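You operate a simulated robot arm through the tools that you are given. There is no shell and no other tool. Be economical: measure what you need, move in short steps, check, and stop when the job is done.

The job below is to be done with a simulated two-armed robot. You get a single attempt, and the scene is never put back.

## Task
Take chamber one's float valve out of service and turn it back to level 1.
Fine: shut the pan valve first; stand it on the stool, hold it to turn the dial, then stand it in the orange tray; the pan stays at mark 3. Set down upright: float valve.

The check looks at the end state, three seconds after you hand in, the way a careful person would. Anything else that was tipped, shoved, dropped, spilled or broken makes it a failure.

## Robot
Two 7-joint arms with two-finger parallel grippers on one trunk, on a base that drives. Base frame: it is fixed to the floor where the robot stands at the start and does not move with it; the origin is under the middle of the robot, x ahead of it, y to its left, z up. Units: mm, rad, N and s.
The left shoulder is at the start at [60, 143, 977], the right one opposite. With the tool pointing down near the work surface each hand reaches from about 300 to 740 mm from the robot's upright axis, wherever it stands, measured 20 degrees to its own side. Places, roughly: can tap button [-600, -2800, 1100]; chamber one bleed button [600, 100, 800]; chamber one cut-out dial [600, -100, 1400]; chamber one demist switch [600, -300, 1200]; chamber one drain valve [500, -200, 600]; chamber one feed valve [500, 200, 600]; chamber one fill button [600, 100, 600]; chamber one float test button [1100, 300, 500]; chamber one humidifier pan [600, -200, 800]; chamber one humidity dial [600, 0, 1400]; chamber one level marker [700, 0, 900]; chamber one mute button [600, -200, 1200]; chamber one pan valve [500, 0, 600]; chamber one reset button [600, -100, 1200]; chamber one start button [600, 100, 1200]; chamber one stop button [600, 0, 1200]. Payload 1.57 kg a hand.
Tool frame (each hand has its own): the origin (TCP) lies between the finger pads and is the grasp point; the fingertips stand 30 mm ahead of it; z points along the fingers, y is the line along which they close. The gripper opens to 110 mm. The fingers are 24 mm wide and 12 mm thick; the gripper's body (48 by 112 mm) begins 78 mm behind the TCP.
Orientation is that of the tool frame in the base frame, as [roll, pitch, yaw] about the fixed x, y, z axes, in that order (R = Rz(yaw) Ry(pitch) Rx(roll)). With the fingers straight down and closing along the base's y, the tool's x points along the base's -x, its y along +y and its z along -z.

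## Interface
- The arms move only by the tool move_arm. It takes "left_series", "right_series" or both (then of equal length, played together; a hand with none holds still); each is a list of rows, each a list of 7 numbers: the closure, from 0 (fully open) to 1 (shut), then the shift along the tool's x, y, z in units of 250 mm (1.0 is 250 mm), then the turn, a rotation vector about the tool's x, y, z in units of 120 degrees (1.0 is 120 degrees). In form: [[grip, tx, ty, tz, wx, wy, wz], ...]. A call has 1 to 10 rows; each row is the pose to reach, as a shift and turn from the pose commanded when the call began, along the tool's axes at that moment. A call with a number of a shift or a turn outside -1 to 1 is refused whole. Rows are played at 5 a second. More than 50 mm and 0.15 rad between two rows, or a gripper value outside its range, and nothing of the call is played. Where a pose cannot be reached the arm comes as near as it can. A force on the tool above 40 N (or 10 N above the force at the start of the call, whichever is more), or a blocked arm, ends the call early, and 0.2 s more pass. The fingers move at their own pace (about 45 mm/s each) and stop on an object; they squeeze with about 25 N. The grip force told is the motor's: it shows also when the fingers shut on nothing. Time passes only in rows, and 0.2 s behind the last, so rows that repeat a pose let the fingers close. It gives the time, the measured TCP pose, the force on the tool (base axes), the opening and the grip force at its end, in the units of the frame above (readings bear some noise), with the torque about the TCP (base axes, N m) and any sound that the robot's microphone picked up.
- Cameras (640 x 400 px; columns grow to the right, rows downward): "scene" is now at [38.4, -14.7, 1575.4]; the picture's right is [-0.22, -0.98, 0.00], its down [-0.83, 0.18, -0.53] and it looks along [0.52, -0.12, -0.85] (base axes); focal length 264 px, centre (320, 200). "left" rides on the left gripper at [70, -16, -141] in its tool frame; the picture's right is [0.23, 0.97, 0.00], its down [-0.86, 0.20, -0.48] and it looks along [-0.47, 0.11, 0.88] (tool axes); focal length 222 px, centre (320, 200). "right" rides on the right gripper at [70, 16, -141] in its tool frame; the picture's right is [-0.23, 0.97, 0.00], its down [-0.86, -0.20, -0.48] and it looks along [-0.47, -0.11, 0.88] (tool axes); focal length 222 px, centre (320, 200). There is no depth. A picture from a camera that has moved, and an enlarged one, comes with that camera's place and axes in the base frame and with its lens.
- capture(camera): a new picture of that camera. No time passes.
- move_column(by): slides the trunk up (or, below 0, down) by that many mm; the arms and the scene camera ride with it, the base frame stays. It gives what a move gives, with no picture.
- base_move(legs): drives the robot by 1 to 6 legs, each [ahead, left, turn to the left] in mm, mm and rad, along the robot's own axes; the way and the turn of a leg run together, so that a leg with both is an arc; at most 1500 mm and 3.142 rad a leg. The arms and the cameras ride along, it lands a little off, and it stops where it bumps. It gives what a move gives.
- head_to(pan, tilt): turns the head with the scene camera to pan (to the left, within 1.501 rad either way) and tilt (down, from -0.506 to 1.204), counted from straight ahead of the robot. It gives what a move gives.
- enlarge(camera, box): a new picture of the part [left, top, right, bottom] of that camera's present view, enlarged. No time passes.
- job_done(): hands the job in; it is judged then, once.

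Work in short steps. Places have to be worked out from the pictures, the camera data and where the tool is seen: move nearer, look again, correct. Check each grasp and each placing, and mend what went wrong. You have 120 turns and 108 pictures in all, those below and enlarged ones among them. Open the grippers and draw the arms clear of the work before you hand the job in, unless the task says otherwise; then end with one line.

The tools are called by a JSON object that holds its "method" and its "body". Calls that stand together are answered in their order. move_arm: Moves the arms, as the interface text tells. Its arguments: {"type":"object","properties":{"left_series":{"type":"array","items":{"type":"array","items":{"type":"number"}}},"right_series":{"type":"array","items":{"type":"array","items":{"type":"number"}}}},"required":[]} The other tools are called the same way: move_column (by) slides the trunk up or down; base_move (legs) drives the base; head_to (pan, tilt) turns the head that bears the scene camera; capture (camera) takes a picture; enlarge (camera, box) takes an enlarged picture of a part of a camera's view; job_done () hands the job in.

At the start:

```text
clock: 0.0
left_ee_pos: [388.4, -31.7, 1149.3]
left_ee_rot: [3.141, 0.0, -3.141]
left_force: [0.1, 0.4, 0.8]
left_torque: [-0.01, 0.0, -0.04]
left_finger_gap: 109.9
left_grip_force: 0.0
right_ee_pos: [327.6, -374.6, 1166.6]
right_ee_rot: [-3.141, 0.001, -3.142]
right_force: [0.3, 0.4, -0.1]
right_torque: [0.03, -0.01, -0.01]
right_finger_gap: 110.3
right_grip_force: 0.0
trunk travel left (down, up): [-575.0, 15.0]
robot x, y, heading: [-0.3, -1.3, 0.0]
head pan, tilt: [-0.218, 1.009]
```

scene: 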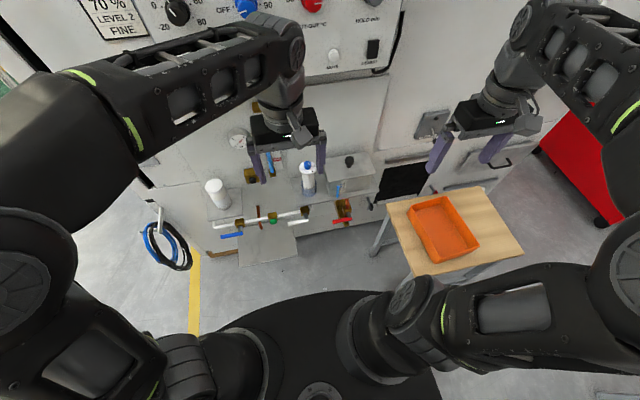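
right: 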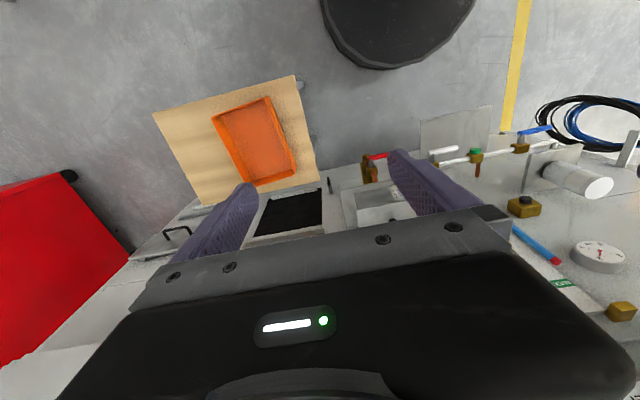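
left: 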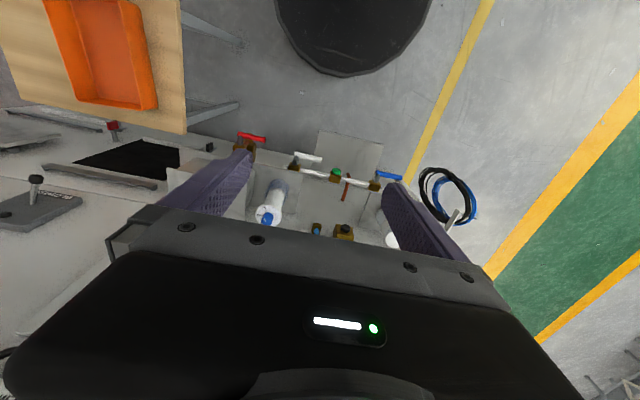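

The pictures show a panel with valves, a white/blue float valve-like thing, and the orange tray on a wooden stool. I enlarge the scene to see details.

{"method": "enlarge", "body": {"camera": "scene", "box": [190, 100, 400, 270]}}

{"method": "enlarge", "body": {"camera": "left", "box": [140, 100, 480, 280]}}

{"method": "enlarge", "body": {"camera": "right", "box": [320, 80, 640, 340]}}

```text
2.35 times, centred on (295, 185) of scene
camera zoom: at [38.4, -14.7, 1575.4], right [-0.22, -0.98, 0.0], down [-0.83, 0.18, -0.53], along [0.52, -0.12, -0.85], focal length 622 px, centre (379, 235)
```

zoom: 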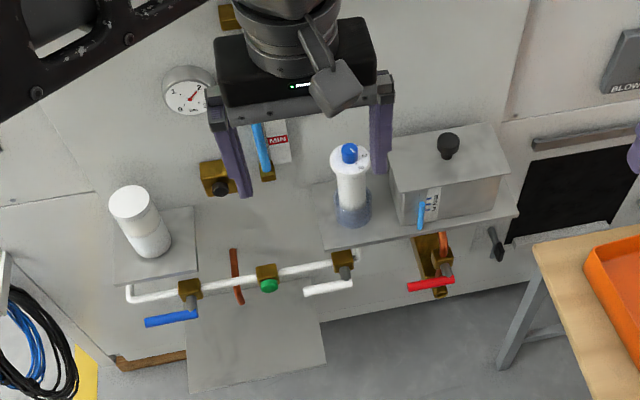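

```text
1.88 times, centred on (310, 190) of left
camera zoom: at [320.3, -45.6, 1290.4], right [-0.23, 0.97, 0.0], down [0.86, 0.2, 0.48], along [0.47, 0.11, -0.88], focal length 418 px, centre (339, 219)
```

zoom: 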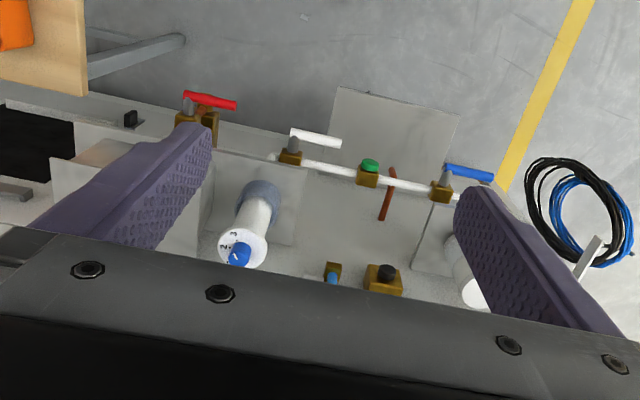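

```text
1.54 times, centred on (480, 210) of right
camera zoom: at [258.6, -358.7, 1309.0], right [0.23, 0.97, 0.0], down [0.86, -0.2, 0.48], along [0.47, -0.11, -0.88], focal length 342 px, centre (74, 185)
```

zoom: 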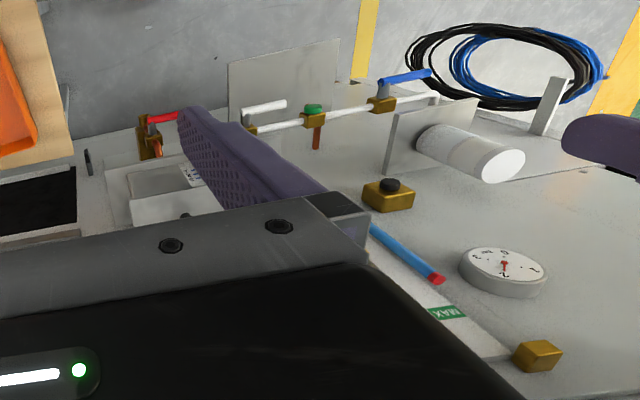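

The left hand hides the float valve. I move the left hand 250 mm left and look again.

{"method": "move_arm", "body": {"left_series": [[0, 0, 0.2, 0, 0, 0, 0], [0, 0, 0.4, 0, 0, 0, 0], [0, 0, 0.6, 0, 0, 0, 0], [0, 0, 0.8, 0, 0, 0, 0], [0, 0, 1, 0, 0, 0, 0]]}}

{"method": "head_to", "body": {"pan": 0.0, "tilt": 0.8}}

{"method": "capture", "body": {"camera": "scene"}}

```text
clock: 1.2
left_ee_pos: [387.5, 219.1, 1148.8]
left_ee_rot: [-3.141, -0.001, 3.141]
left_force: [0.6, -0.6, 0.5]
left_torque: [-0.02, 0.0, -0.01]
left_finger_gap: 110.0
left_grip_force: 0.0
right_ee_pos: [327.4, -373.7, 1169.3]
right_ee_rot: [-3.141, 0.0, 3.141]
right_force: [-0.8, -0.2, 0.5]
right_torque: [-0.05, 0.01, 0.01]
right_finger_gap: 109.8
right_grip_force: 0.1
trunk travel left (down, up): [-575.0, 15.0]
robot x, y, heading: [-0.5, 3.5, 0.002]
head pan, tilt: [-0.218, 1.009]
```

```text
clock: 1.9
left_ee_pos: [387.8, 216.4, 1149.6]
left_ee_rot: [3.141, 0.0, 3.14]
left_force: [0.3, 0.5, -0.8]
left_torque: [-0.03, 0.01, 0.0]
left_finger_gap: 110.0
left_grip_force: 0.1
right_ee_pos: [327.5, -374.5, 1167.1]
right_ee_rot: [3.141, 0.0, -3.14]
right_force: [-0.3, -0.3, -0.1]
right_torque: [0.04, -0.02, 0.01]
right_finger_gap: 110.1
right_grip_force: 0.1
trunk travel left (down, up): [-575.0, 15.0]
robot x, y, heading: [-0.5, 0.4, -0.004]
head pan, tilt: [0.0, 0.799]
```

```text
101 pictures are left
camera scene: at [51.4, 0.4, 1591.0], right [0.0, -1.0, 0.0], down [-0.72, 0.0, -0.7], along [0.7, 0.0, -0.72], focal length 264 px, centre (320, 200)
```

scene: 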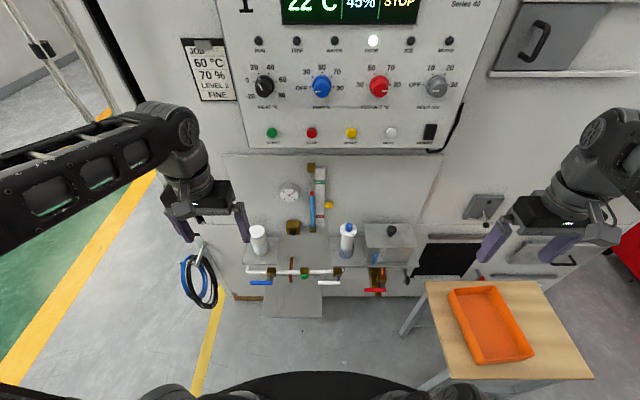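

{"method": "enlarge", "body": {"camera": "scene", "box": [230, 150, 430, 320]}}

{"method": "enlarge", "body": {"camera": "scene", "box": [170, 0, 480, 160]}}

{"method": "enlarge", "body": {"camera": "scene", "box": [320, 210, 420, 300]}}

```text
2.35 times, centred on (330, 235) of scene
camera zoom: at [51.4, 0.4, 1591.0], right [0.0, -1.0, 0.0], down [-0.72, 0.0, -0.7], along [0.7, 0.0, -0.72], focal length 622 px, centre (296, 118)
```

zoom: 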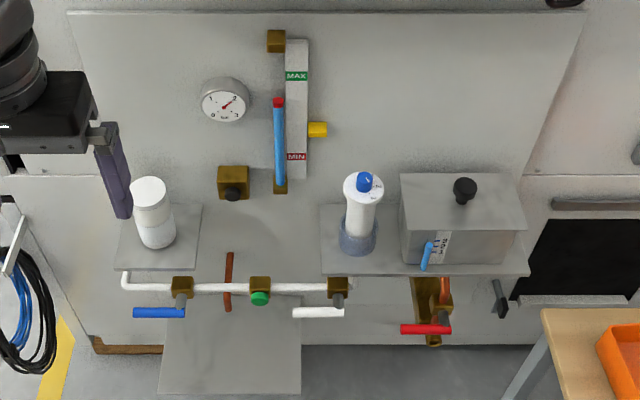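

```text
2.06 times, centred on (325, 80) of scene
camera zoom: at [51.4, 0.4, 1591.0], right [0.0, -1.0, 0.0], down [-0.72, 0.0, -0.7], along [0.7, 0.0, -0.72], focal length 546 px, centre (310, 448)
```

zoom: 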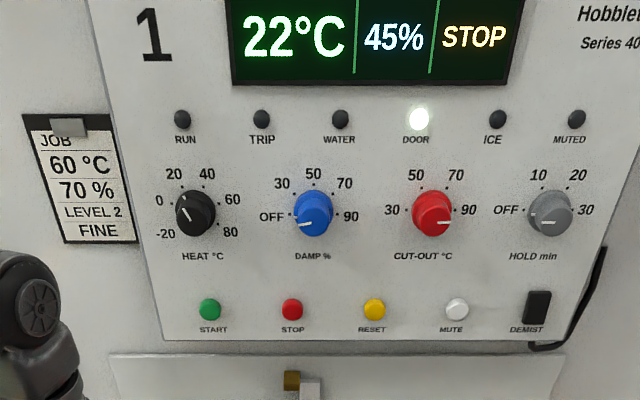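

```text
4.44 times, centred on (370, 255) of scene
camera zoom: at [51.4, 0.4, 1591.0], right [0.0, -1.0, 0.0], down [-0.72, 0.0, -0.7], along [0.7, 0.0, -0.72], focal length 1174 px, centre (98, -44)
```

zoom: 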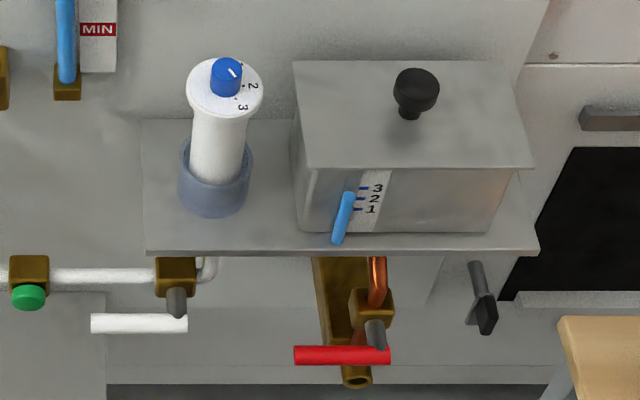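

The white lever (pan valve) lies along its pipe, so it is open; I place its stem end near (542,-70,630). I lower the trunk 350 mm for a closer, flatter view.

{"method": "move_column", "body": {"by": -350}}

{"method": "head_to", "body": {"pan": -0.1, "tilt": 0.75}}

{"method": "capture", "body": {"camera": "scene"}}

{"method": "enlarge", "body": {"camera": "scene", "box": [260, 130, 420, 240]}}

```text
clock: 5.4
left_ee_pos: [387.3, 217.9, 798.8]
left_ee_rot: [3.141, 0.0, -3.141]
left_force: [0.3, -0.5, 0.2]
left_torque: [0.0, -0.02, -0.02]
left_finger_gap: 110.1
left_grip_force: 0.0
right_ee_pos: [328.1, -376.0, 817.2]
right_ee_rot: [-3.141, 0.0, -3.141]
right_force: [0.1, -0.1, -0.2]
right_torque: [0.03, -0.01, -0.02]
right_finger_gap: 110.0
right_grip_force: 0.0
trunk travel left (down, up): [-225.0, 365.0]
robot x, y, heading: [-0.8, 2.0, -0.004]
head pan, tilt: [0.0, 0.799]
```

```text
clock: 6.0
left_ee_pos: [386.7, 218.2, 798.2]
left_ee_rot: [-3.141, -0.001, 3.14]
left_force: [-0.8, 0.3, -0.8]
left_torque: [-0.03, -0.01, -0.02]
left_finger_gap: 110.0
left_grip_force: 0.0
right_ee_pos: [327.3, -373.9, 818.1]
right_ee_rot: [-3.14, 0.0, -3.14]
right_force: [0.9, -0.4, -0.1]
right_torque: [-0.04, 0.01, 0.01]
right_finger_gap: 110.0
right_grip_force: 0.0
trunk travel left (down, up): [-225.0, 365.0]
robot x, y, heading: [-0.8, -1.0, 0.001]
head pan, tilt: [-0.099, 0.75]
```

```text
97 pictures are left
camera scene: at [53.3, -7.9, 1245.0], right [-0.1, -1.0, 0.0], down [-0.68, 0.07, -0.73], along [0.73, -0.07, -0.68], focal length 264 px, centre (320, 200)
```

scene: 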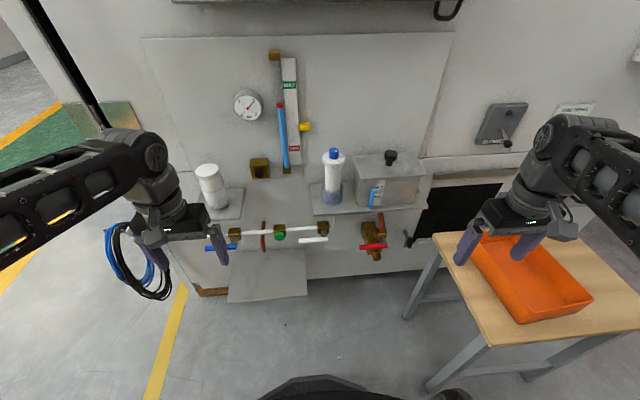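

```text
3.64 times, centred on (340, 185) of scene
camera zoom: at [53.3, -7.9, 1245.0], right [-0.1, -1.0, 0.0], down [-0.68, 0.07, -0.73], along [0.73, -0.07, -0.68], focal length 961 px, centre (247, 254)
```

zoom: 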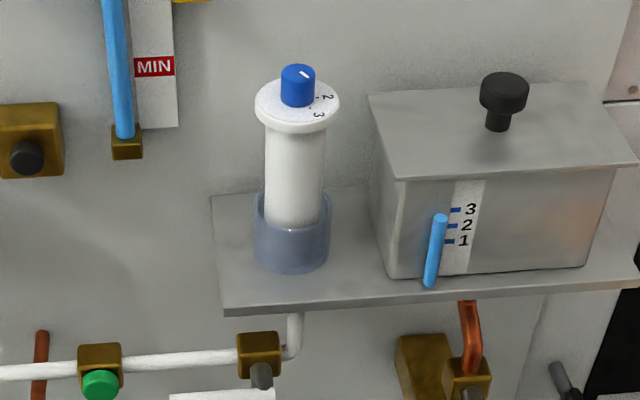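

Triangulation puts the float valve at about (606,-98), its knob top at z≈894 and the shelf at z≈725. I back the base up 150 mm, then swing the left hand forward-pointing to work the white lever.

{"method": "base_move", "body": {"legs": [[-150, 0, 0]]}}

{"method": "move_arm", "body": {"left_series": [[0, -0.1, -0.04, 0, 0, -0.07, 0], [0.2, -0.2, -0.08, 0, 0, -0.14, 0], [0.4, -0.3, -0.12, 0, 0, -0.21, 0], [0.6, -0.4, -0.16, 0, 0, -0.28, 0], [0.8, -0.5, -0.2, 0, 0, -0.35, 0], [1, -0.6, -0.24, 0, 0, -0.42, 0], [1, -0.7, -0.28, 0, 0, -0.49, 0], [1, -0.8, -0.32, 0, 0, -0.56, 0], [1, -0.85, -0.36, 0, 0, -0.63, 0], [1, -0.9, -0.4, 0, 0, -0.7, 0]]}}

{"method": "capture", "body": {"camera": "left"}}

{"method": "capture", "body": {"camera": "scene"}}

```text
clock: 7.4
left_ee_pos: [239.9, 215.9, 798.6]
left_ee_rot: [3.141, 0.0, 3.137]
left_force: [1.2, -0.4, -0.1]
left_torque: [-0.01, -0.01, -0.02]
left_finger_gap: 110.1
left_grip_force: 0.1
right_ee_pos: [178.6, -375.9, 817.0]
right_ee_rot: [3.14, -0.001, 3.139]
right_force: [-0.7, -0.1, 0.4]
right_torque: [0.01, 0.02, 0.0]
right_finger_gap: 110.0
right_grip_force: 0.0
trunk travel left (down, up): [-225.0, 365.0]
robot x, y, heading: [-153.5, -0.9, -0.005]
head pan, tilt: [-0.099, 0.75]
```

```text
clock: 9.6
left_ee_pos: [464.6, 116.4, 799.9]
left_ee_rot: [-3.128, 1.468, -3.131]
left_force: [0.3, -0.9, 0.7]
left_torque: [-0.01, 0.02, 0.03]
left_finger_gap: 0.0
left_grip_force: 21.0
right_ee_pos: [176.9, -376.0, 817.9]
right_ee_rot: [-3.141, 0.002, 3.142]
right_force: [-0.4, 0.4, 0.2]
right_torque: [0.02, 0.0, 0.01]
right_finger_gap: 110.1
right_grip_force: 0.0
trunk travel left (down, up): [-225.0, 365.0]
robot x, y, heading: [-149.7, 3.3, -0.005]
head pan, tilt: [-0.099, 0.75]
```

```text
95 pictures are left
camera left: at [316.9, 102.5, 743.6], right [-0.02, 0.97, -0.23], down [-0.39, 0.2, 0.9], along [0.92, 0.11, 0.37], focal length 222 px, centre (320, 200)
```

left: 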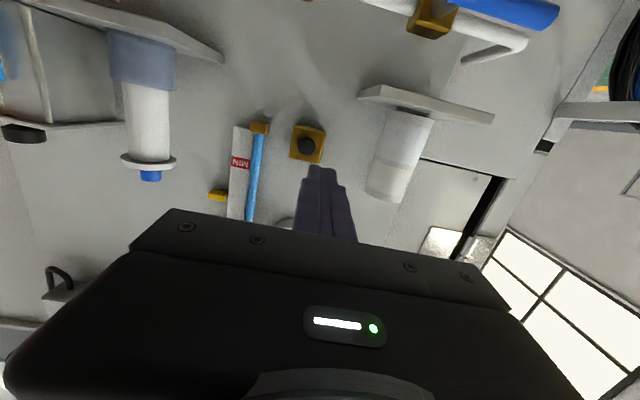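

```text
94 pictures are left
camera scene: at [-95.5, -7.9, 1245.1], right [-0.1, -0.99, 0.0], down [-0.68, 0.07, -0.73], along [0.73, -0.07, -0.68], focal length 264 px, centre (320, 200)
```

scene: 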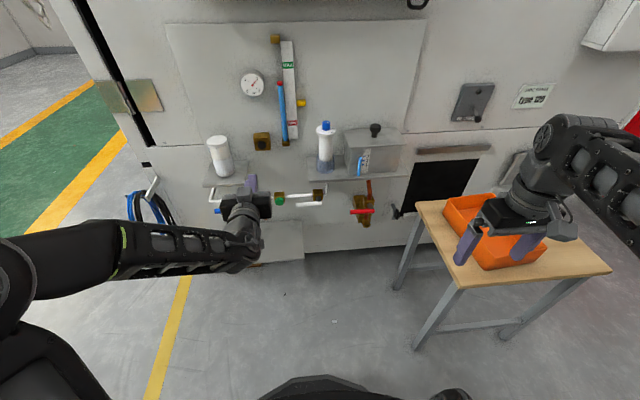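

The left hand now points forward cleanly. I lower the trunk 150 mm to bring the hand to lever height and view the lever from lower down.

{"method": "move_column", "body": {"by": -130}}

{"method": "head_to", "body": {"pan": -0.1, "tilt": 0.6}}

{"method": "enlarge", "body": {"camera": "scene", "box": [180, 130, 480, 310]}}

{"method": "capture", "body": {"camera": "left"}}

```text
clock: 11.2
left_ee_pos: [463.6, 117.5, 669.5]
left_ee_rot: [-3.141, 1.466, 3.139]
left_force: [0.3, -0.8, -0.2]
left_torque: [0.0, -0.02, 0.01]
left_finger_gap: 0.0
left_grip_force: 21.5
right_ee_pos: [177.5, -375.8, 688.7]
right_ee_rot: [3.141, -0.002, 3.139]
right_force: [0.1, 0.2, -1.3]
right_torque: [-0.01, 0.0, -0.01]
right_finger_gap: 110.2
right_grip_force: 0.0
trunk travel left (down, up): [-95.0, 495.0]
robot x, y, heading: [-149.0, 1.7, 0.004]
head pan, tilt: [-0.099, 0.75]
```

```text
clock: 11.9
left_ee_pos: [464.4, 116.5, 670.0]
left_ee_rot: [3.141, 1.465, 3.139]
left_force: [1.0, 0.7, -0.1]
left_torque: [0.01, 0.02, -0.05]
left_finger_gap: 0.1
left_grip_force: 21.5
right_ee_pos: [177.2, -375.0, 688.0]
right_ee_rot: [3.142, 0.001, 3.139]
right_force: [-0.4, 0.0, 0.4]
right_torque: [-0.01, 0.02, -0.02]
right_finger_gap: 109.8
right_grip_force: 0.1
trunk travel left (down, up): [-95.0, 495.0]
robot x, y, heading: [-147.2, 5.5, -0.004]
head pan, tilt: [-0.099, 0.6]
```

```text
2.13 times, centred on (330, 220) of scene
camera zoom: at [-90.0, -8.5, 1127.9], right [-0.1, -0.99, 0.0], down [-0.56, 0.06, -0.82], along [0.82, -0.08, -0.57], focal length 564 px, centre (299, 157)
```

zoom: 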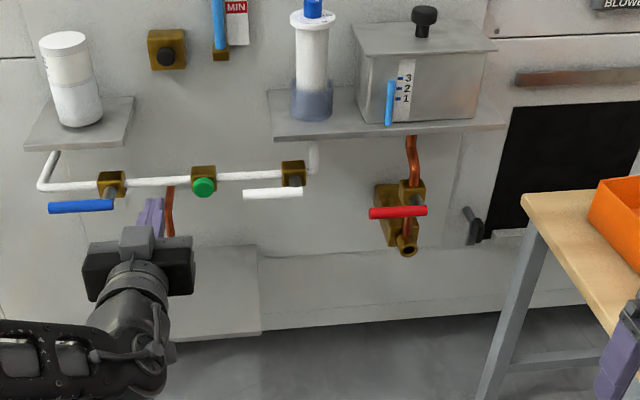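

```text
92 pictures are left
camera left: at [316.8, 102.7, 613.8], right [-0.02, 0.97, -0.23], down [-0.39, 0.2, 0.9], along [0.92, 0.11, 0.37], focal length 222 px, centre (320, 200)
```

left: 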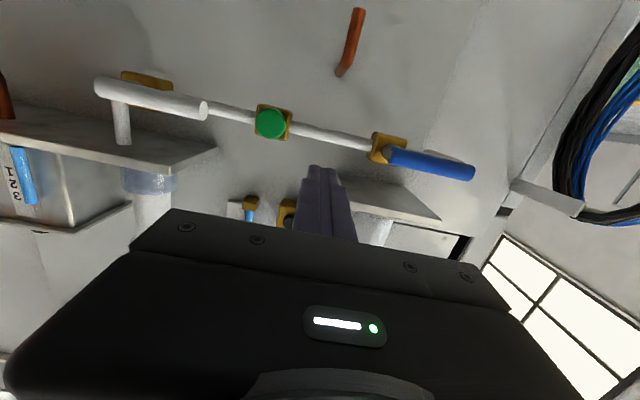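

The stem points toward the robot; the lever runs from pivot (540,-66,633) to tip y≈+8. I bring the shut left fingers above the lever's tip.

{"method": "move_arm", "body": {"left_series": [[1, 0, -0.16, 0, 0, 0, 0], [1, 0, -0.32, 0, 0, 0, 0], [1, 0, -0.49, 0, 0, 0, 0], [1, -0.015, -0.49, 0.12, 0, 0, 0], [1, -0.025, -0.49, 0.23, 0, 0, 0], [1, -0.025, -0.49, 0.23, 0, 0, 0]]}}

{"method": "capture", "body": {"camera": "left"}}

{"method": "enlarge", "body": {"camera": "scene", "box": [240, 160, 400, 270]}}

```text
clock: 13.3
left_ee_pos: [522.2, -8.2, 667.7]
left_ee_rot: [3.139, 1.465, 3.134]
left_force: [0.1, -1.0, 0.4]
left_torque: [-0.01, -0.01, 0.0]
left_finger_gap: 0.0
left_grip_force: 20.9
right_ee_pos: [177.2, -374.8, 688.5]
right_ee_rot: [-3.141, 0.001, 3.14]
right_force: [0.1, 0.3, -0.4]
right_torque: [0.02, -0.01, -0.02]
right_finger_gap: 110.0
right_grip_force: 0.0
trunk travel left (down, up): [-95.0, 495.0]
robot x, y, heading: [-150.2, 1.6, -0.009]
head pan, tilt: [-0.099, 0.6]
```

```text
91 pictures are left
camera left: at [374.5, -21.1, 612.4], right [-0.02, 0.97, -0.23], down [-0.39, 0.2, 0.9], along [0.92, 0.11, 0.37], focal length 222 px, centre (320, 200)
```

left: 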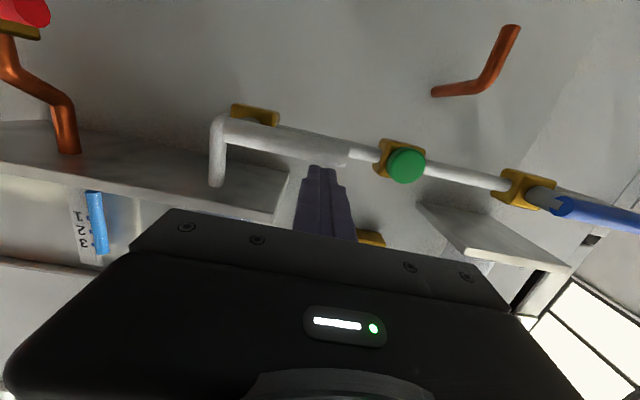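

```text
3.64 times, centred on (320, 215) of scene
camera zoom: at [-89.9, -8.5, 1127.9], right [-0.1, -0.99, 0.0], down [-0.56, 0.06, -0.82], along [0.82, -0.08, -0.57], focal length 961 px, centre (320, 146)
```

zoom: 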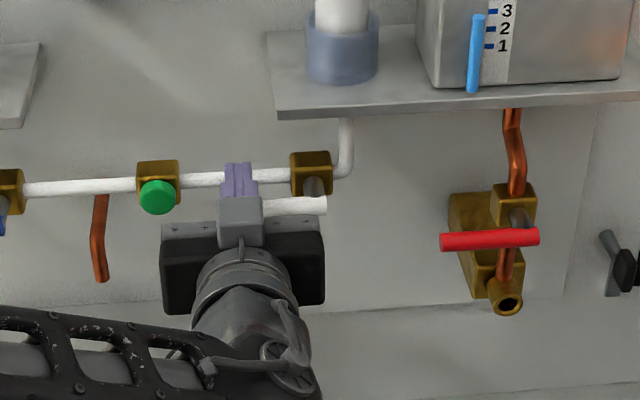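

The fingers sit just above the lever's tip. I sweep them down along the arc about the pivot to close the valve, checking the force.

{"method": "move_arm", "body": {"left_series": [[1, 0.056, 0.01, 0, 0, 0, 0], [1, 0.112, 0.02, 0, 0, 0, 0], [1, 0.172, 0.024, 0, 0, 0, 0], [1, 0.233, 0.006, 0, 0, 0, 0], [1, 0.292, -0.032, 0, 0, 0, 0], [1, 0.341, -0.085, 0, 0, 0, 0], [1, 0.372, -0.156, 0, 0, 0, 0], [1, 0.372, -0.17, 0, 0, 0, 0]]}}

{"method": "enlarge", "body": {"camera": "scene", "box": [240, 160, 400, 270]}}

```text
clock: 15.1
left_ee_pos: [513.8, -48.3, 575.7]
left_ee_rot: [3.138, 1.465, 3.137]
left_force: [-0.2, 1.0, -2.4]
left_torque: [0.02, 0.01, 0.04]
left_finger_gap: 0.1
left_grip_force: 21.4
right_ee_pos: [178.1, -375.3, 686.6]
right_ee_rot: [3.141, 0.002, 3.138]
right_force: [1.2, -0.3, 0.5]
right_torque: [0.0, -0.01, 0.03]
right_finger_gap: 109.9
right_grip_force: 0.1
trunk travel left (down, up): [-95.0, 495.0]
robot x, y, heading: [-153.0, 0.3, 0.003]
head pan, tilt: [-0.099, 0.6]
```

```text
3.64 times, centred on (320, 215) of scene
camera zoom: at [-89.8, -8.4, 1127.9], right [-0.1, -0.99, 0.0], down [-0.56, 0.06, -0.82], along [0.82, -0.08, -0.57], focal length 961 px, centre (320, 146)
```

zoom: 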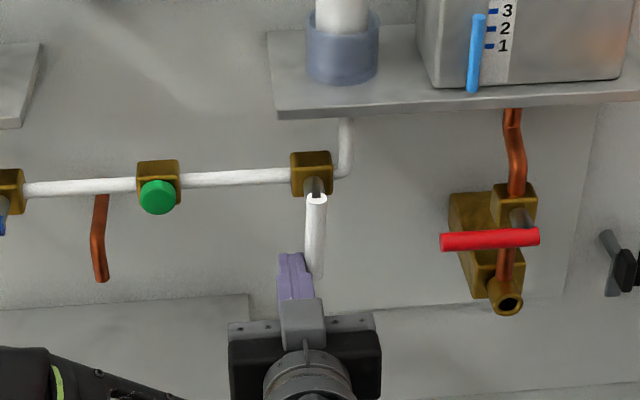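

The lever now hangs vertical, across the pipe. I nudge it a few mm more to feel whether it is at its stop.

{"method": "move_arm", "body": {"left_series": [[1, 0, -0.012, 0, 0, 0, 0], [1, 0, -0.024, 0, 0, 0, 0], [1, 0, -0.024, 0, 0, 0, 0]]}}

{"method": "enlarge", "body": {"camera": "scene", "box": [280, 180, 360, 240]}}

```text
clock: 15.9
left_ee_pos: [511.8, -51.2, 576.9]
left_ee_rot: [3.141, 1.465, -3.14]
left_force: [-6.5, 16.5, -3.4]
left_torque: [0.06, 0.01, 0.23]
left_finger_gap: 0.0
left_grip_force: 21.9
right_ee_pos: [176.9, -375.4, 687.2]
right_ee_rot: [-3.141, 0.0, 3.14]
right_force: [0.7, 0.1, 0.0]
right_torque: [-0.01, -0.01, 0.0]
right_finger_gap: 109.8
right_grip_force: 0.0
trunk travel left (down, up): [-95.0, 495.0]
robot x, y, heading: [-147.9, -0.0, 0.003]
head pan, tilt: [-0.099, 0.6]
```

```text
6.67 times, centred on (320, 210) of scene
camera zoom: at [-90.2, -7.4, 1127.9], right [-0.1, -0.99, 0.0], down [-0.56, 0.06, -0.83], along [0.82, -0.08, -0.56], focal length 1762 px, centre (320, 133)
```

zoom: 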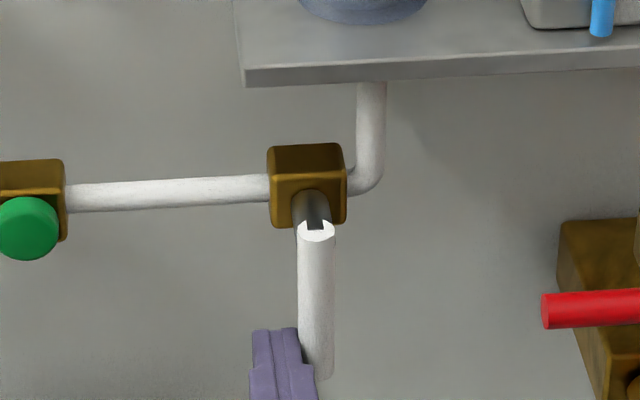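

Lever is against its stop (16 N), so the pan valve is shut. I back the left hand off, then raise the trunk to float valve height.

{"method": "move_arm", "body": {"left_series": [[1, 0, 0.1, 0, 0, 0, 0], [1, 0, 0.12, -0.18, 0, 0, 0], [1, 0, 0.12, -0.36, 0, 0, 0], [1, 0, 0.12, -0.54, 0, 0, 0], [1, 0, 0.12, -0.6, 0, 0.07, 0], [0.6, 0, 0.12, -0.6, 0, 0.14, 0], [0.32, 0, 0.12, -0.6, 0, 0.2, 0], [0.32, 0, 0.12, -0.6, 0, 0.2, 0]]}}

{"method": "move_column", "body": {"by": 250}}

{"method": "head_to", "body": {"pan": -0.3, "tilt": 0.75}}

{"method": "capture", "body": {"camera": "scene"}}

```text
clock: 17.7
left_ee_pos: [362.2, -24.8, 593.4]
left_ee_rot: [3.139, 1.045, 3.139]
left_force: [-0.2, -0.3, -1.1]
left_torque: [0.02, 0.0, 0.02]
left_finger_gap: 65.8
left_grip_force: 0.1
right_ee_pos: [178.7, -375.9, 687.1]
right_ee_rot: [3.141, -0.001, 3.139]
right_force: [0.1, -0.4, -0.1]
right_torque: [-0.04, 0.01, -0.01]
right_finger_gap: 110.2
right_grip_force: 0.0
trunk travel left (down, up): [-95.0, 495.0]
robot x, y, heading: [-150.7, -0.5, -0.01]
head pan, tilt: [-0.099, 0.6]
```

```text
clock: 20.3
left_ee_pos: [362.0, -23.4, 843.2]
left_ee_rot: [3.141, 1.048, 3.139]
left_force: [0.7, 0.3, -0.2]
left_torque: [-0.05, 0.02, -0.01]
left_finger_gap: 74.9
left_grip_force: 0.0
right_ee_pos: [178.3, -375.6, 937.5]
right_ee_rot: [3.141, 0.001, 3.139]
right_force: [-0.4, 0.6, -0.5]
right_torque: [0.0, -0.04, -0.03]
right_finger_gap: 110.0
right_grip_force: 0.0
trunk travel left (down, up): [-345.0, 245.0]
robot x, y, heading: [-149.6, 2.1, -0.0]
head pan, tilt: [-0.099, 0.6]
```

```text
clock: 21.0
left_ee_pos: [362.4, -24.3, 843.1]
left_ee_rot: [-3.141, 1.046, 3.138]
left_force: [0.4, 0.8, 1.0]
left_torque: [-0.05, -0.01, -0.01]
left_finger_gap: 74.8
left_grip_force: 0.0
right_ee_pos: [176.9, -375.7, 937.5]
right_ee_rot: [-3.141, 0.0, 3.139]
right_force: [0.8, -0.8, -0.3]
right_torque: [0.0, 0.0, 0.0]
right_finger_gap: 110.0
right_grip_force: 0.0
trunk travel left (down, up): [-345.0, 245.0]
robot x, y, heading: [-146.6, 1.4, 0.001]
head pan, tilt: [-0.3, 0.75]
```

```text
87 pictures are left
camera scene: at [-98.8, -24.2, 1365.1], right [-0.3, -0.95, 0.0], down [-0.65, 0.2, -0.73], along [0.7, -0.22, -0.68], focal length 264 px, centre (320, 200)
```

scene: 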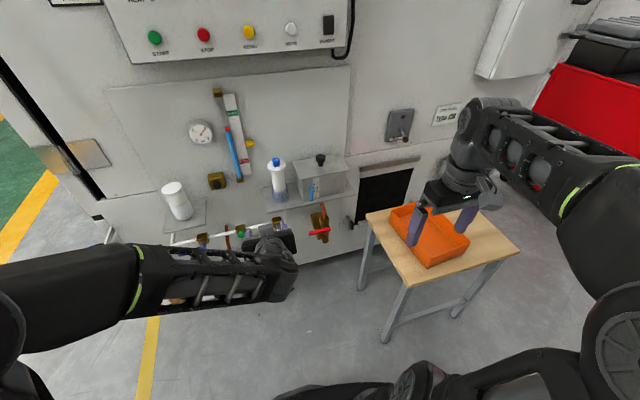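

Stool top: x 240–570, y -440 to -895, z≈570; tray at x 270–515, y -500 to -700, so a free strip lies right of the tray. I drive a little forward and right for the float valve grasp.

{"method": "base_move", "body": {"legs": [[90, -45, 0]]}}

{"method": "capture", "body": {"camera": "left"}}

{"method": "enlarge", "body": {"camera": "scene", "box": [200, 110, 400, 260]}}

```text
clock: 22.1
left_ee_pos: [451.4, -71.0, 843.7]
left_ee_rot: [-3.139, 1.046, 3.138]
left_force: [0.0, -0.2, 0.3]
left_torque: [0.04, -0.02, 0.0]
left_finger_gap: 74.8
left_grip_force: 0.1
right_ee_pos: [266.9, -423.3, 936.5]
right_ee_rot: [3.141, 0.001, 3.138]
right_force: [-0.5, 0.0, 0.1]
right_torque: [-0.01, 0.0, -0.02]
right_finger_gap: 109.9
right_grip_force: 0.1
trunk travel left (down, up): [-345.0, 245.0]
robot x, y, heading: [-56.0, -46.0, -0.003]
head pan, tilt: [-0.3, 0.75]
```

```text
86 pictures are left
camera left: at [295.2, -84.1, 852.5], right [-0.11, 0.97, -0.2], down [0.01, 0.2, 0.98], along [0.99, 0.11, -0.04], focal length 222 px, centre (320, 200)
```

left: 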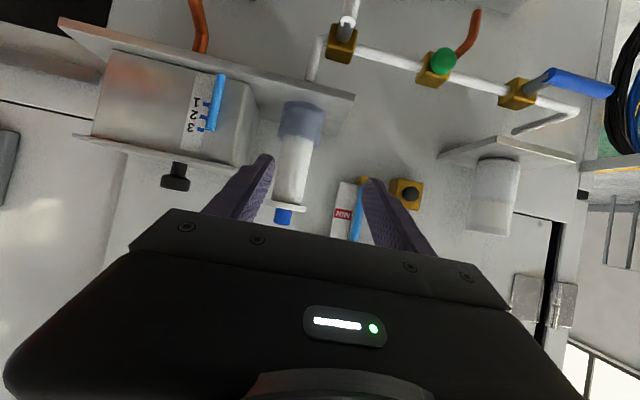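

```text
2.67 times, centred on (300, 185) of scene
camera zoom: at [-8.7, -70.1, 1365.0], right [-0.3, -0.95, 0.0], down [-0.65, 0.2, -0.73], along [0.7, -0.22, -0.68], focal length 705 px, centre (373, 240)
```

zoom: 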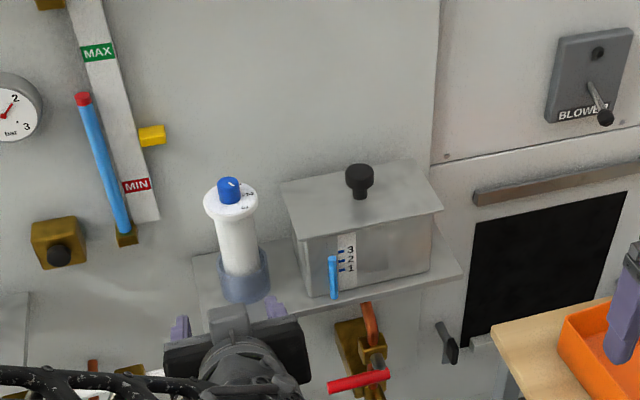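

The left wrist camera confirms the valve at y≈-98. I lower and align the hand, then go forward to about 24 mm short of full depth and look.

{"method": "move_arm", "body": {"left_series": [[0.32, 0.09, -0.108, 0.052, 0, 0, 0], [0.32, 0, -0.108, 0.208, 0, 0, 0], [0.32, -0.09, -0.108, 0.364, 0, 0, 0], [0.32, -0.17, -0.108, 0.502, 0, 0, 0], [0.32, -0.17, -0.108, 0.502, 0, 0, 0]]}}

{"method": "capture", "body": {"camera": "left"}}

{"method": "enlarge", "body": {"camera": "scene", "box": [200, 110, 400, 260]}}

```text
clock: 23.4
left_ee_pos: [582.5, -96.4, 817.6]
left_ee_rot: [-3.141, 1.046, 3.136]
left_force: [0.6, -0.1, 0.5]
left_torque: [-0.06, -0.03, -0.05]
left_finger_gap: 74.6
left_grip_force: 0.0
right_ee_pos: [268.2, -421.2, 937.8]
right_ee_rot: [3.14, 0.001, 3.138]
right_force: [0.1, -0.4, 0.9]
right_torque: [-0.02, 0.0, 0.04]
right_finger_gap: 110.0
right_grip_force: 0.1
trunk travel left (down, up): [-345.0, 245.0]
robot x, y, heading: [-59.2, -47.6, -0.004]
head pan, tilt: [-0.3, 0.75]
```

```text
84 pictures are left
camera left: at [425.3, -109.9, 828.0], right [-0.11, 0.97, -0.2], down [0.01, 0.2, 0.98], along [0.99, 0.1, -0.04], focal length 222 px, centre (320, 200)
```

left: 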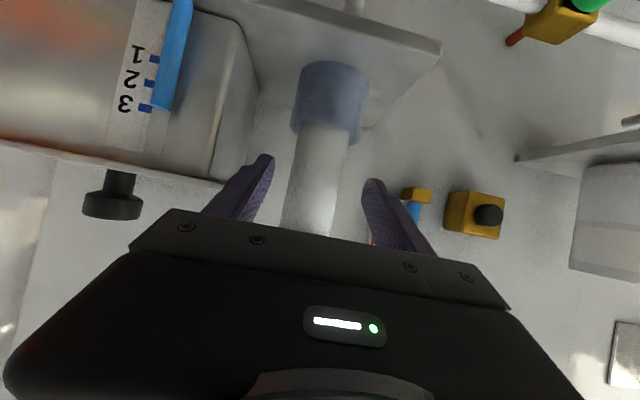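

```text
2.67 times, centred on (300, 185) of scene
camera zoom: at [-9.3, -69.6, 1365.1], right [-0.3, -0.95, 0.0], down [-0.65, 0.2, -0.73], along [0.7, -0.22, -0.68], focal length 705 px, centre (373, 240)
```

zoom: 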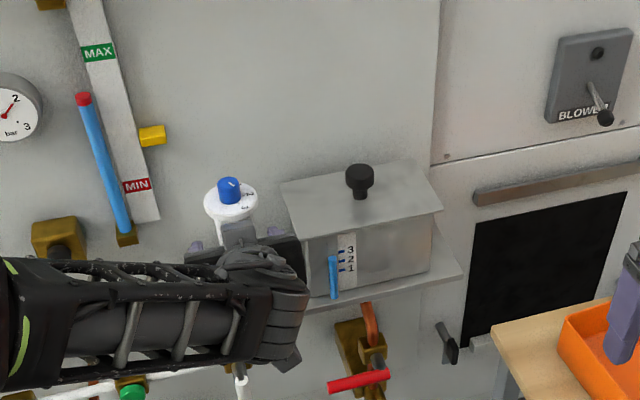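

The body is centred between the fingers and the cup rim is below them. I go 22 mm further forward and close.

{"method": "move_arm", "body": {"left_series": [[0.32, -0.044, 0, 0.078, 0, 0, 0], [0.5, -0.044, 0, 0.078, 0, 0, 0], [0.65, -0.044, 0, 0.078, 0, 0, 0], [0.7, -0.044, 0, 0.078, 0, 0, 0], [0.7, -0.044, 0, 0.078, 0, 0, 0]]}}

{"method": "capture", "body": {"camera": "left"}}

```text
clock: 24.6
left_ee_pos: [603.8, -97.5, 819.2]
left_ee_rot: [-3.142, 1.048, 3.137]
left_force: [0.3, 0.2, 0.2]
left_torque: [0.02, -0.04, -0.02]
left_finger_gap: 42.9
left_grip_force: 25.0
right_ee_pos: [267.8, -419.8, 937.1]
right_ee_rot: [-3.139, 0.0, 3.137]
right_force: [-0.4, -0.1, 0.3]
right_torque: [0.02, -0.03, -0.01]
right_finger_gap: 110.1
right_grip_force: 0.0
trunk travel left (down, up): [-345.0, 245.0]
robot x, y, heading: [-62.5, -45.5, 0.0]
head pan, tilt: [-0.3, 0.75]
```

```text
82 pictures are left
camera left: at [446.8, -110.6, 827.8], right [-0.11, 0.97, -0.2], down [0.01, 0.2, 0.98], along [0.99, 0.1, -0.04], focal length 222 px, centre (320, 200)
```

left: 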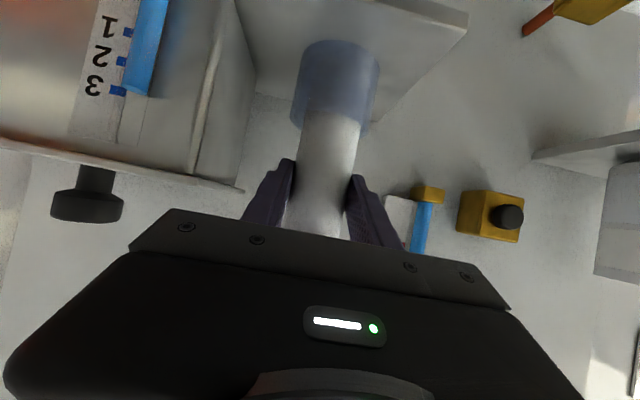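

The body is gripped (42.9 mm, 25 N). I lift straight up 80 mm.

{"method": "move_arm", "body": {"left_series": [[0.75, -0.052, 0, -0.03, 0, 0, 0], [0.75, -0.104, 0, -0.06, 0, 0, 0], [0.75, -0.173, 0, -0.1, 0, 0, 0], [0.75, -0.242, 0, -0.14, 0, 0, 0], [0.75, -0.294, 0, -0.17, 0, 0, 0]]}}

{"method": "capture", "body": {"camera": "left"}}

{"method": "enlarge", "body": {"camera": "scene", "box": [200, 90, 400, 240]}}

```text
clock: 25.8
left_ee_pos: [603.6, -98.4, 902.3]
left_ee_rot: [3.142, 1.044, 3.137]
left_force: [-0.4, -0.1, -1.8]
left_torque: [0.0, 0.03, -0.02]
left_finger_gap: 42.5
left_grip_force: 25.5
right_ee_pos: [267.3, -421.4, 938.2]
right_ee_rot: [-3.141, 0.001, 3.138]
right_force: [-0.6, 0.3, 1.0]
right_torque: [0.0, -0.06, 0.02]
right_finger_gap: 109.9
right_grip_force: 0.1
trunk travel left (down, up): [-345.0, 245.0]
robot x, y, heading: [-58.3, -41.9, -0.006]
head pan, tilt: [-0.3, 0.75]
```

```text
81 pictures are left
camera left: at [446.9, -112.1, 912.2], right [-0.11, 0.97, -0.2], down [0.01, 0.2, 0.98], along [0.99, 0.1, -0.04], focal length 222 px, centre (320, 200)
```

left: 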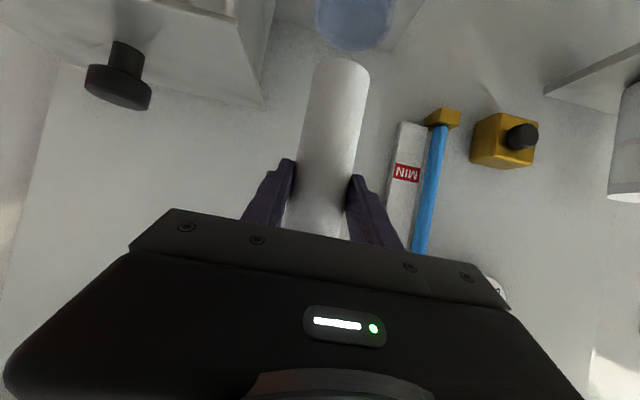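

```text
2.67 times, centred on (300, 165) of scene
camera zoom: at [-9.3, -69.7, 1365.0], right [-0.3, -0.95, 0.0], down [-0.65, 0.2, -0.73], along [0.7, -0.22, -0.68], focal length 705 px, centre (373, 293)
```

zoom: 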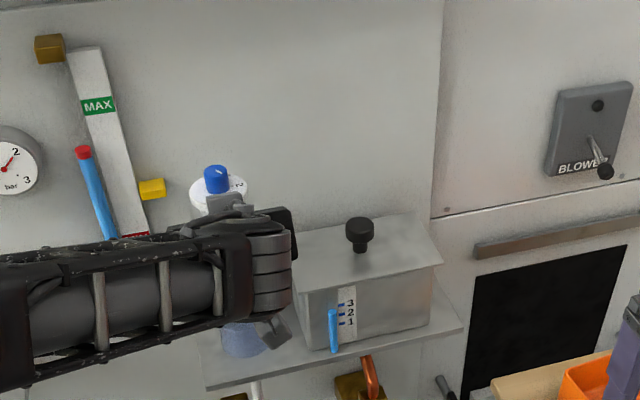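

The valve is out and hangs upright. I draw it back from the machine, and look right to check the drive path.

{"method": "move_arm", "body": {"left_series": [[0.75, 0.08, 0, -0.139, 0, 0, 0], [0.75, 0.16, 0, -0.277, 0, 0, 0], [0.75, 0.24, 0, -0.416, 0, 0, 0], [0.75, 0.32, 0, -0.554, 0, 0, 0], [0.75, 0.36, 0, -0.624, 0, 0, 0]]}}

{"method": "base_move", "body": {"legs": [[-190, 0, 0]]}}

{"method": "head_to", "body": {"pan": -1.0, "tilt": 0.6}}

{"method": "capture", "body": {"camera": "scene"}}

```text
clock: 26.9
left_ee_pos: [420.9, -97.1, 901.4]
left_ee_rot: [-3.14, 1.047, 3.14]
left_force: [-0.8, 0.8, -2.0]
left_torque: [0.0, 0.01, -0.04]
left_finger_gap: 42.7
left_grip_force: 25.3
right_ee_pos: [267.0, -420.3, 938.7]
right_ee_rot: [3.141, 0.0, 3.137]
right_force: [0.1, -0.2, -0.4]
right_torque: [-0.01, -0.02, -0.04]
right_finger_gap: 110.1
right_grip_force: 0.0
trunk travel left (down, up): [-345.0, 245.0]
robot x, y, heading: [-58.8, -45.4, -0.002]
head pan, tilt: [-0.3, 0.75]
```

```text
clock: 28.5
left_ee_pos: [228.7, -96.1, 901.0]
left_ee_rot: [-3.139, 1.046, 3.138]
left_force: [0.7, -0.2, -1.0]
left_torque: [-0.02, 0.04, -0.01]
left_finger_gap: 42.8
left_grip_force: 24.8
right_ee_pos: [75.1, -421.2, 936.8]
right_ee_rot: [-3.142, 0.002, 3.139]
right_force: [-0.6, -0.3, 0.1]
right_torque: [-0.04, -0.03, 0.03]
right_finger_gap: 110.1
right_grip_force: 0.1
trunk travel left (down, up): [-345.0, 245.0]
robot x, y, heading: [-249.8, -48.5, -0.005]
head pan, tilt: [-0.3, 0.75]
```

```text
clock: 29.6
left_ee_pos: [230.2, -96.0, 902.1]
left_ee_rot: [3.141, 1.047, 3.139]
left_force: [-0.7, 0.1, -1.8]
left_torque: [0.0, 0.0, 0.02]
left_finger_gap: 43.0
left_grip_force: 25.6
right_ee_pos: [74.1, -419.8, 937.1]
right_ee_rot: [-3.141, -0.001, 3.138]
right_force: [0.7, 0.7, -0.3]
right_torque: [-0.03, -0.02, 0.02]
right_finger_gap: 110.1
right_grip_force: 0.1
trunk travel left (down, up): [-345.0, 245.0]
robot x, y, heading: [-252.8, -43.3, -0.004]
head pan, tilt: [-1.0, 0.6]
```

```text
79 pictures are left
camera scene: at [-233.0, -118.7, 1377.9], right [-0.84, -0.54, 0.0], down [-0.3, 0.48, -0.82], along [0.44, -0.7, -0.57], focal length 264 px, centre (320, 200)
```

scene: 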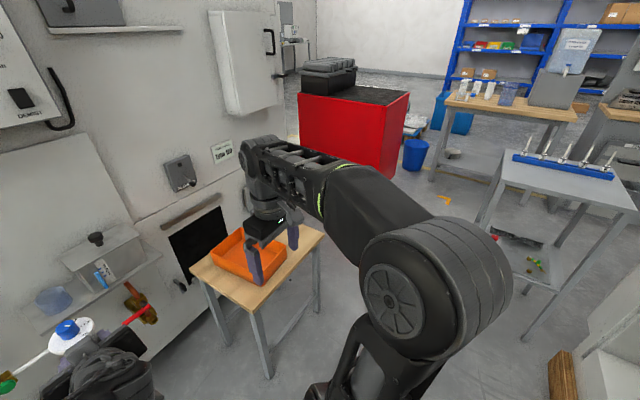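

The way to the right is free. I drive 735 mm to the right, keeping back from the stool, then look ahead.

{"method": "base_move", "body": {"legs": [[0, -735, 0]]}}

{"method": "head_to", "body": {"pan": 0.1, "tilt": 0.8}}

{"method": "capture", "body": {"camera": "scene"}}

```text
clock: 33.5
left_ee_pos: [223.1, -818.9, 901.2]
left_ee_rot: [-3.141, 1.048, 3.127]
left_force: [0.1, 0.7, -2.1]
left_torque: [-0.02, 0.01, -0.02]
left_finger_gap: 42.8
left_grip_force: 25.5
right_ee_pos: [63.9, -1141.8, 937.4]
right_ee_rot: [-3.141, 0.0, 3.128]
right_force: [0.3, 0.0, 0.0]
right_torque: [-0.01, -0.03, 0.02]
right_finger_gap: 109.8
right_grip_force: 0.1
trunk travel left (down, up): [-345.0, 245.0]
robot x, y, heading: [-254.6, -761.4, -0.011]
head pan, tilt: [-1.0, 0.6]
```

```text
clock: 34.8
left_ee_pos: [223.1, -818.1, 900.3]
left_ee_rot: [-3.141, 1.048, 3.128]
left_force: [0.1, -0.4, -1.9]
left_torque: [0.0, 0.02, 0.03]
left_finger_gap: 42.9
left_grip_force: 24.7
right_ee_pos: [64.1, -1141.0, 937.7]
right_ee_rot: [-3.141, -0.001, 3.128]
right_force: [0.0, -0.3, -0.1]
right_torque: [-0.01, 0.02, 0.02]
right_finger_gap: 110.1
right_grip_force: 0.0
trunk travel left (down, up): [-345.0, 245.0]
robot x, y, heading: [-259.0, -760.0, -0.015]
head pan, tilt: [0.099, 0.799]
```

```text
78 pictures are left
camera scene: at [-206.6, -754.3, 1361.1], right [0.08, -1.0, 0.0], down [-0.71, -0.06, -0.7], along [0.69, 0.06, -0.72], focal length 264 px, centre (320, 200)
```

scene: 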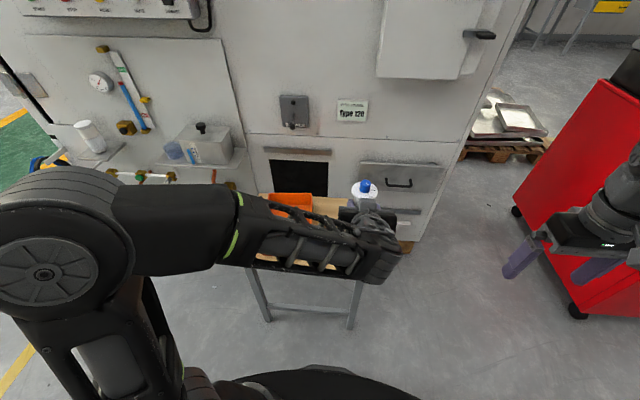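

The stool front is well ahead of the base. I drive 140 mm forward, and bring the right hand in toward the middle for a camera view of the free strip.

{"method": "base_move", "body": {"legs": [[140, 0, 0.012]]}}

{"method": "move_arm", "body": {"right_series": [[0.3, 0, 0.15, -0.1, 0, 0, 0], [0.4, 0, 0.3, -0.2, 0, 0, 0], [0.5, 0, 0.4, -0.3, 0, 0, 0]]}}

{"method": "capture", "body": {"camera": "right"}}

{"method": "capture", "body": {"camera": "scene"}}

```text
clock: 36.2
left_ee_pos: [363.7, -813.8, 901.2]
left_ee_rot: [3.141, 1.046, -3.141]
left_force: [0.0, 0.0, -1.6]
left_torque: [0.0, 0.01, -0.01]
left_finger_gap: 42.7
left_grip_force: 24.5
right_ee_pos: [210.3, -1136.4, 937.1]
right_ee_rot: [3.141, 0.0, -3.141]
right_force: [-0.6, -1.5, -0.8]
right_torque: [-0.01, 0.0, 0.02]
right_finger_gap: 110.0
right_grip_force: 0.0
trunk travel left (down, up): [-345.0, 245.0]
robot x, y, heading: [-119.2, -764.4, 0.003]
head pan, tilt: [0.099, 0.799]
```

```text
clock: 37.0
left_ee_pos: [363.5, -814.3, 901.4]
left_ee_rot: [3.141, 1.047, 3.139]
left_force: [-0.3, -0.6, -1.0]
left_torque: [0.0, 0.04, 0.05]
left_finger_gap: 42.8
left_grip_force: 24.8
right_ee_pos: [208.4, -1064.0, 941.2]
right_ee_rot: [3.14, -0.001, 3.141]
right_force: [0.2, -0.1, -0.4]
right_torque: [0.04, 0.01, -0.05]
right_finger_gap: 54.8
right_grip_force: 0.1
right hand out of reach, approached as far as the arm can: row 1, 2, 3
trunk travel left (down, up): [-345.0, 245.0]
robot x, y, heading: [-116.5, -760.6, 0.005]
head pan, tilt: [0.099, 0.799]
```

```text
77 pictures are left
camera right: at [139.2, -1048.4, 1083.2], right [0.23, 0.97, 0.0], down [0.85, -0.2, 0.48], along [0.47, -0.11, -0.88], focal length 222 px, centre (320, 200)
```

right: 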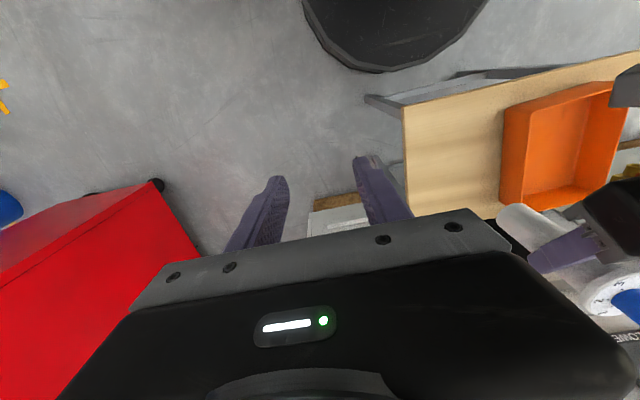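

```text
76 pictures are left
camera scene: at [-66.6, -755.8, 1361.0], right [0.1, -1.0, 0.0], down [-0.71, -0.07, -0.7], along [0.69, 0.07, -0.72], focal length 264 px, centre (320, 200)
```

scene: 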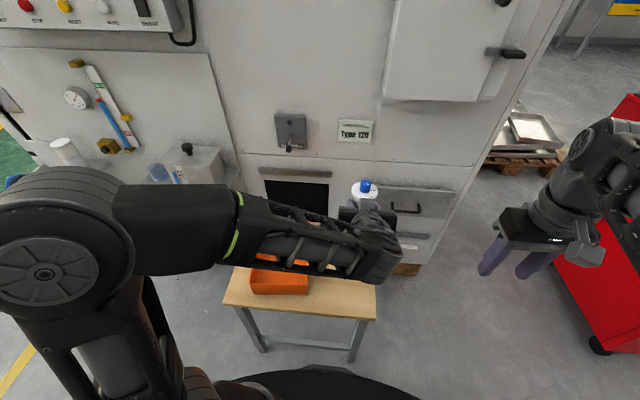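

The valve hangs over the free strip right of the tray (strip y -710 to -885). I lower the trunk 200 mm and check with the wrist cameras.

{"method": "move_column", "body": {"by": -200}}

{"method": "capture", "body": {"camera": "right"}}

{"method": "capture", "body": {"camera": "left"}}

```text
clock: 39.1
left_ee_pos: [363.1, -813.8, 700.6]
left_ee_rot: [-3.141, 1.047, -3.141]
left_force: [-0.6, 0.2, -2.3]
left_torque: [0.03, -0.02, 0.0]
left_finger_gap: 42.9
left_grip_force: 24.8
right_ee_pos: [208.5, -1063.7, 741.8]
right_ee_rot: [3.142, 0.0, 3.141]
right_force: [0.1, -0.4, -0.5]
right_torque: [0.0, -0.03, -0.02]
right_finger_gap: 54.8
right_grip_force: 0.1
trunk travel left (down, up): [-145.0, 445.0]
robot x, y, heading: [-117.9, -759.0, 0.0]
head pan, tilt: [0.099, 0.799]
```

```text
75 pictures are left
camera right: at [139.0, -1047.6, 883.7], right [0.23, 0.97, 0.0], down [0.85, -0.2, 0.48], along [0.47, -0.11, -0.88], focal length 222 px, centre (320, 200)
```

right: 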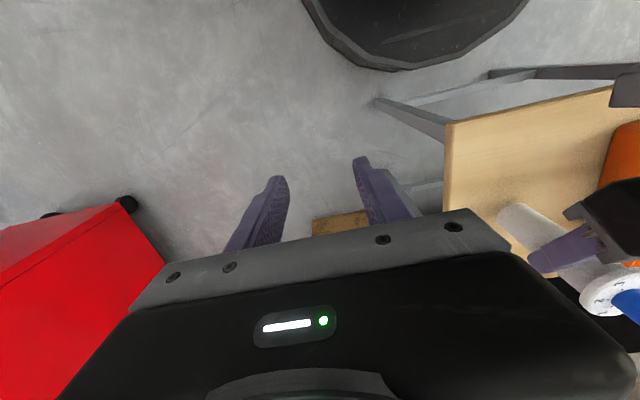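

```text
74 pictures are left
camera left: at [206.8, -827.1, 710.9], right [-0.11, 0.97, -0.2], down [0.01, 0.2, 0.98], along [0.99, 0.11, -0.04], focal length 222 px, centre (320, 200)
```

left: 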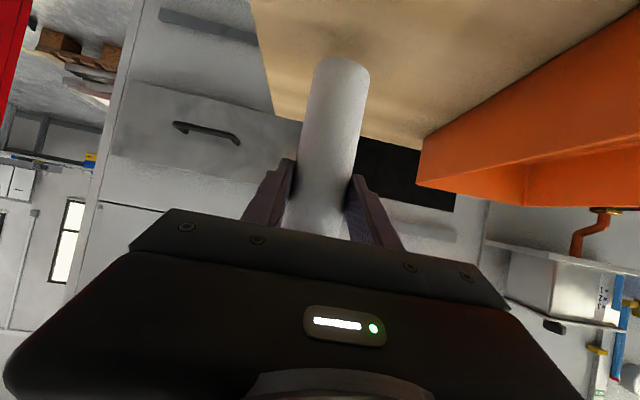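

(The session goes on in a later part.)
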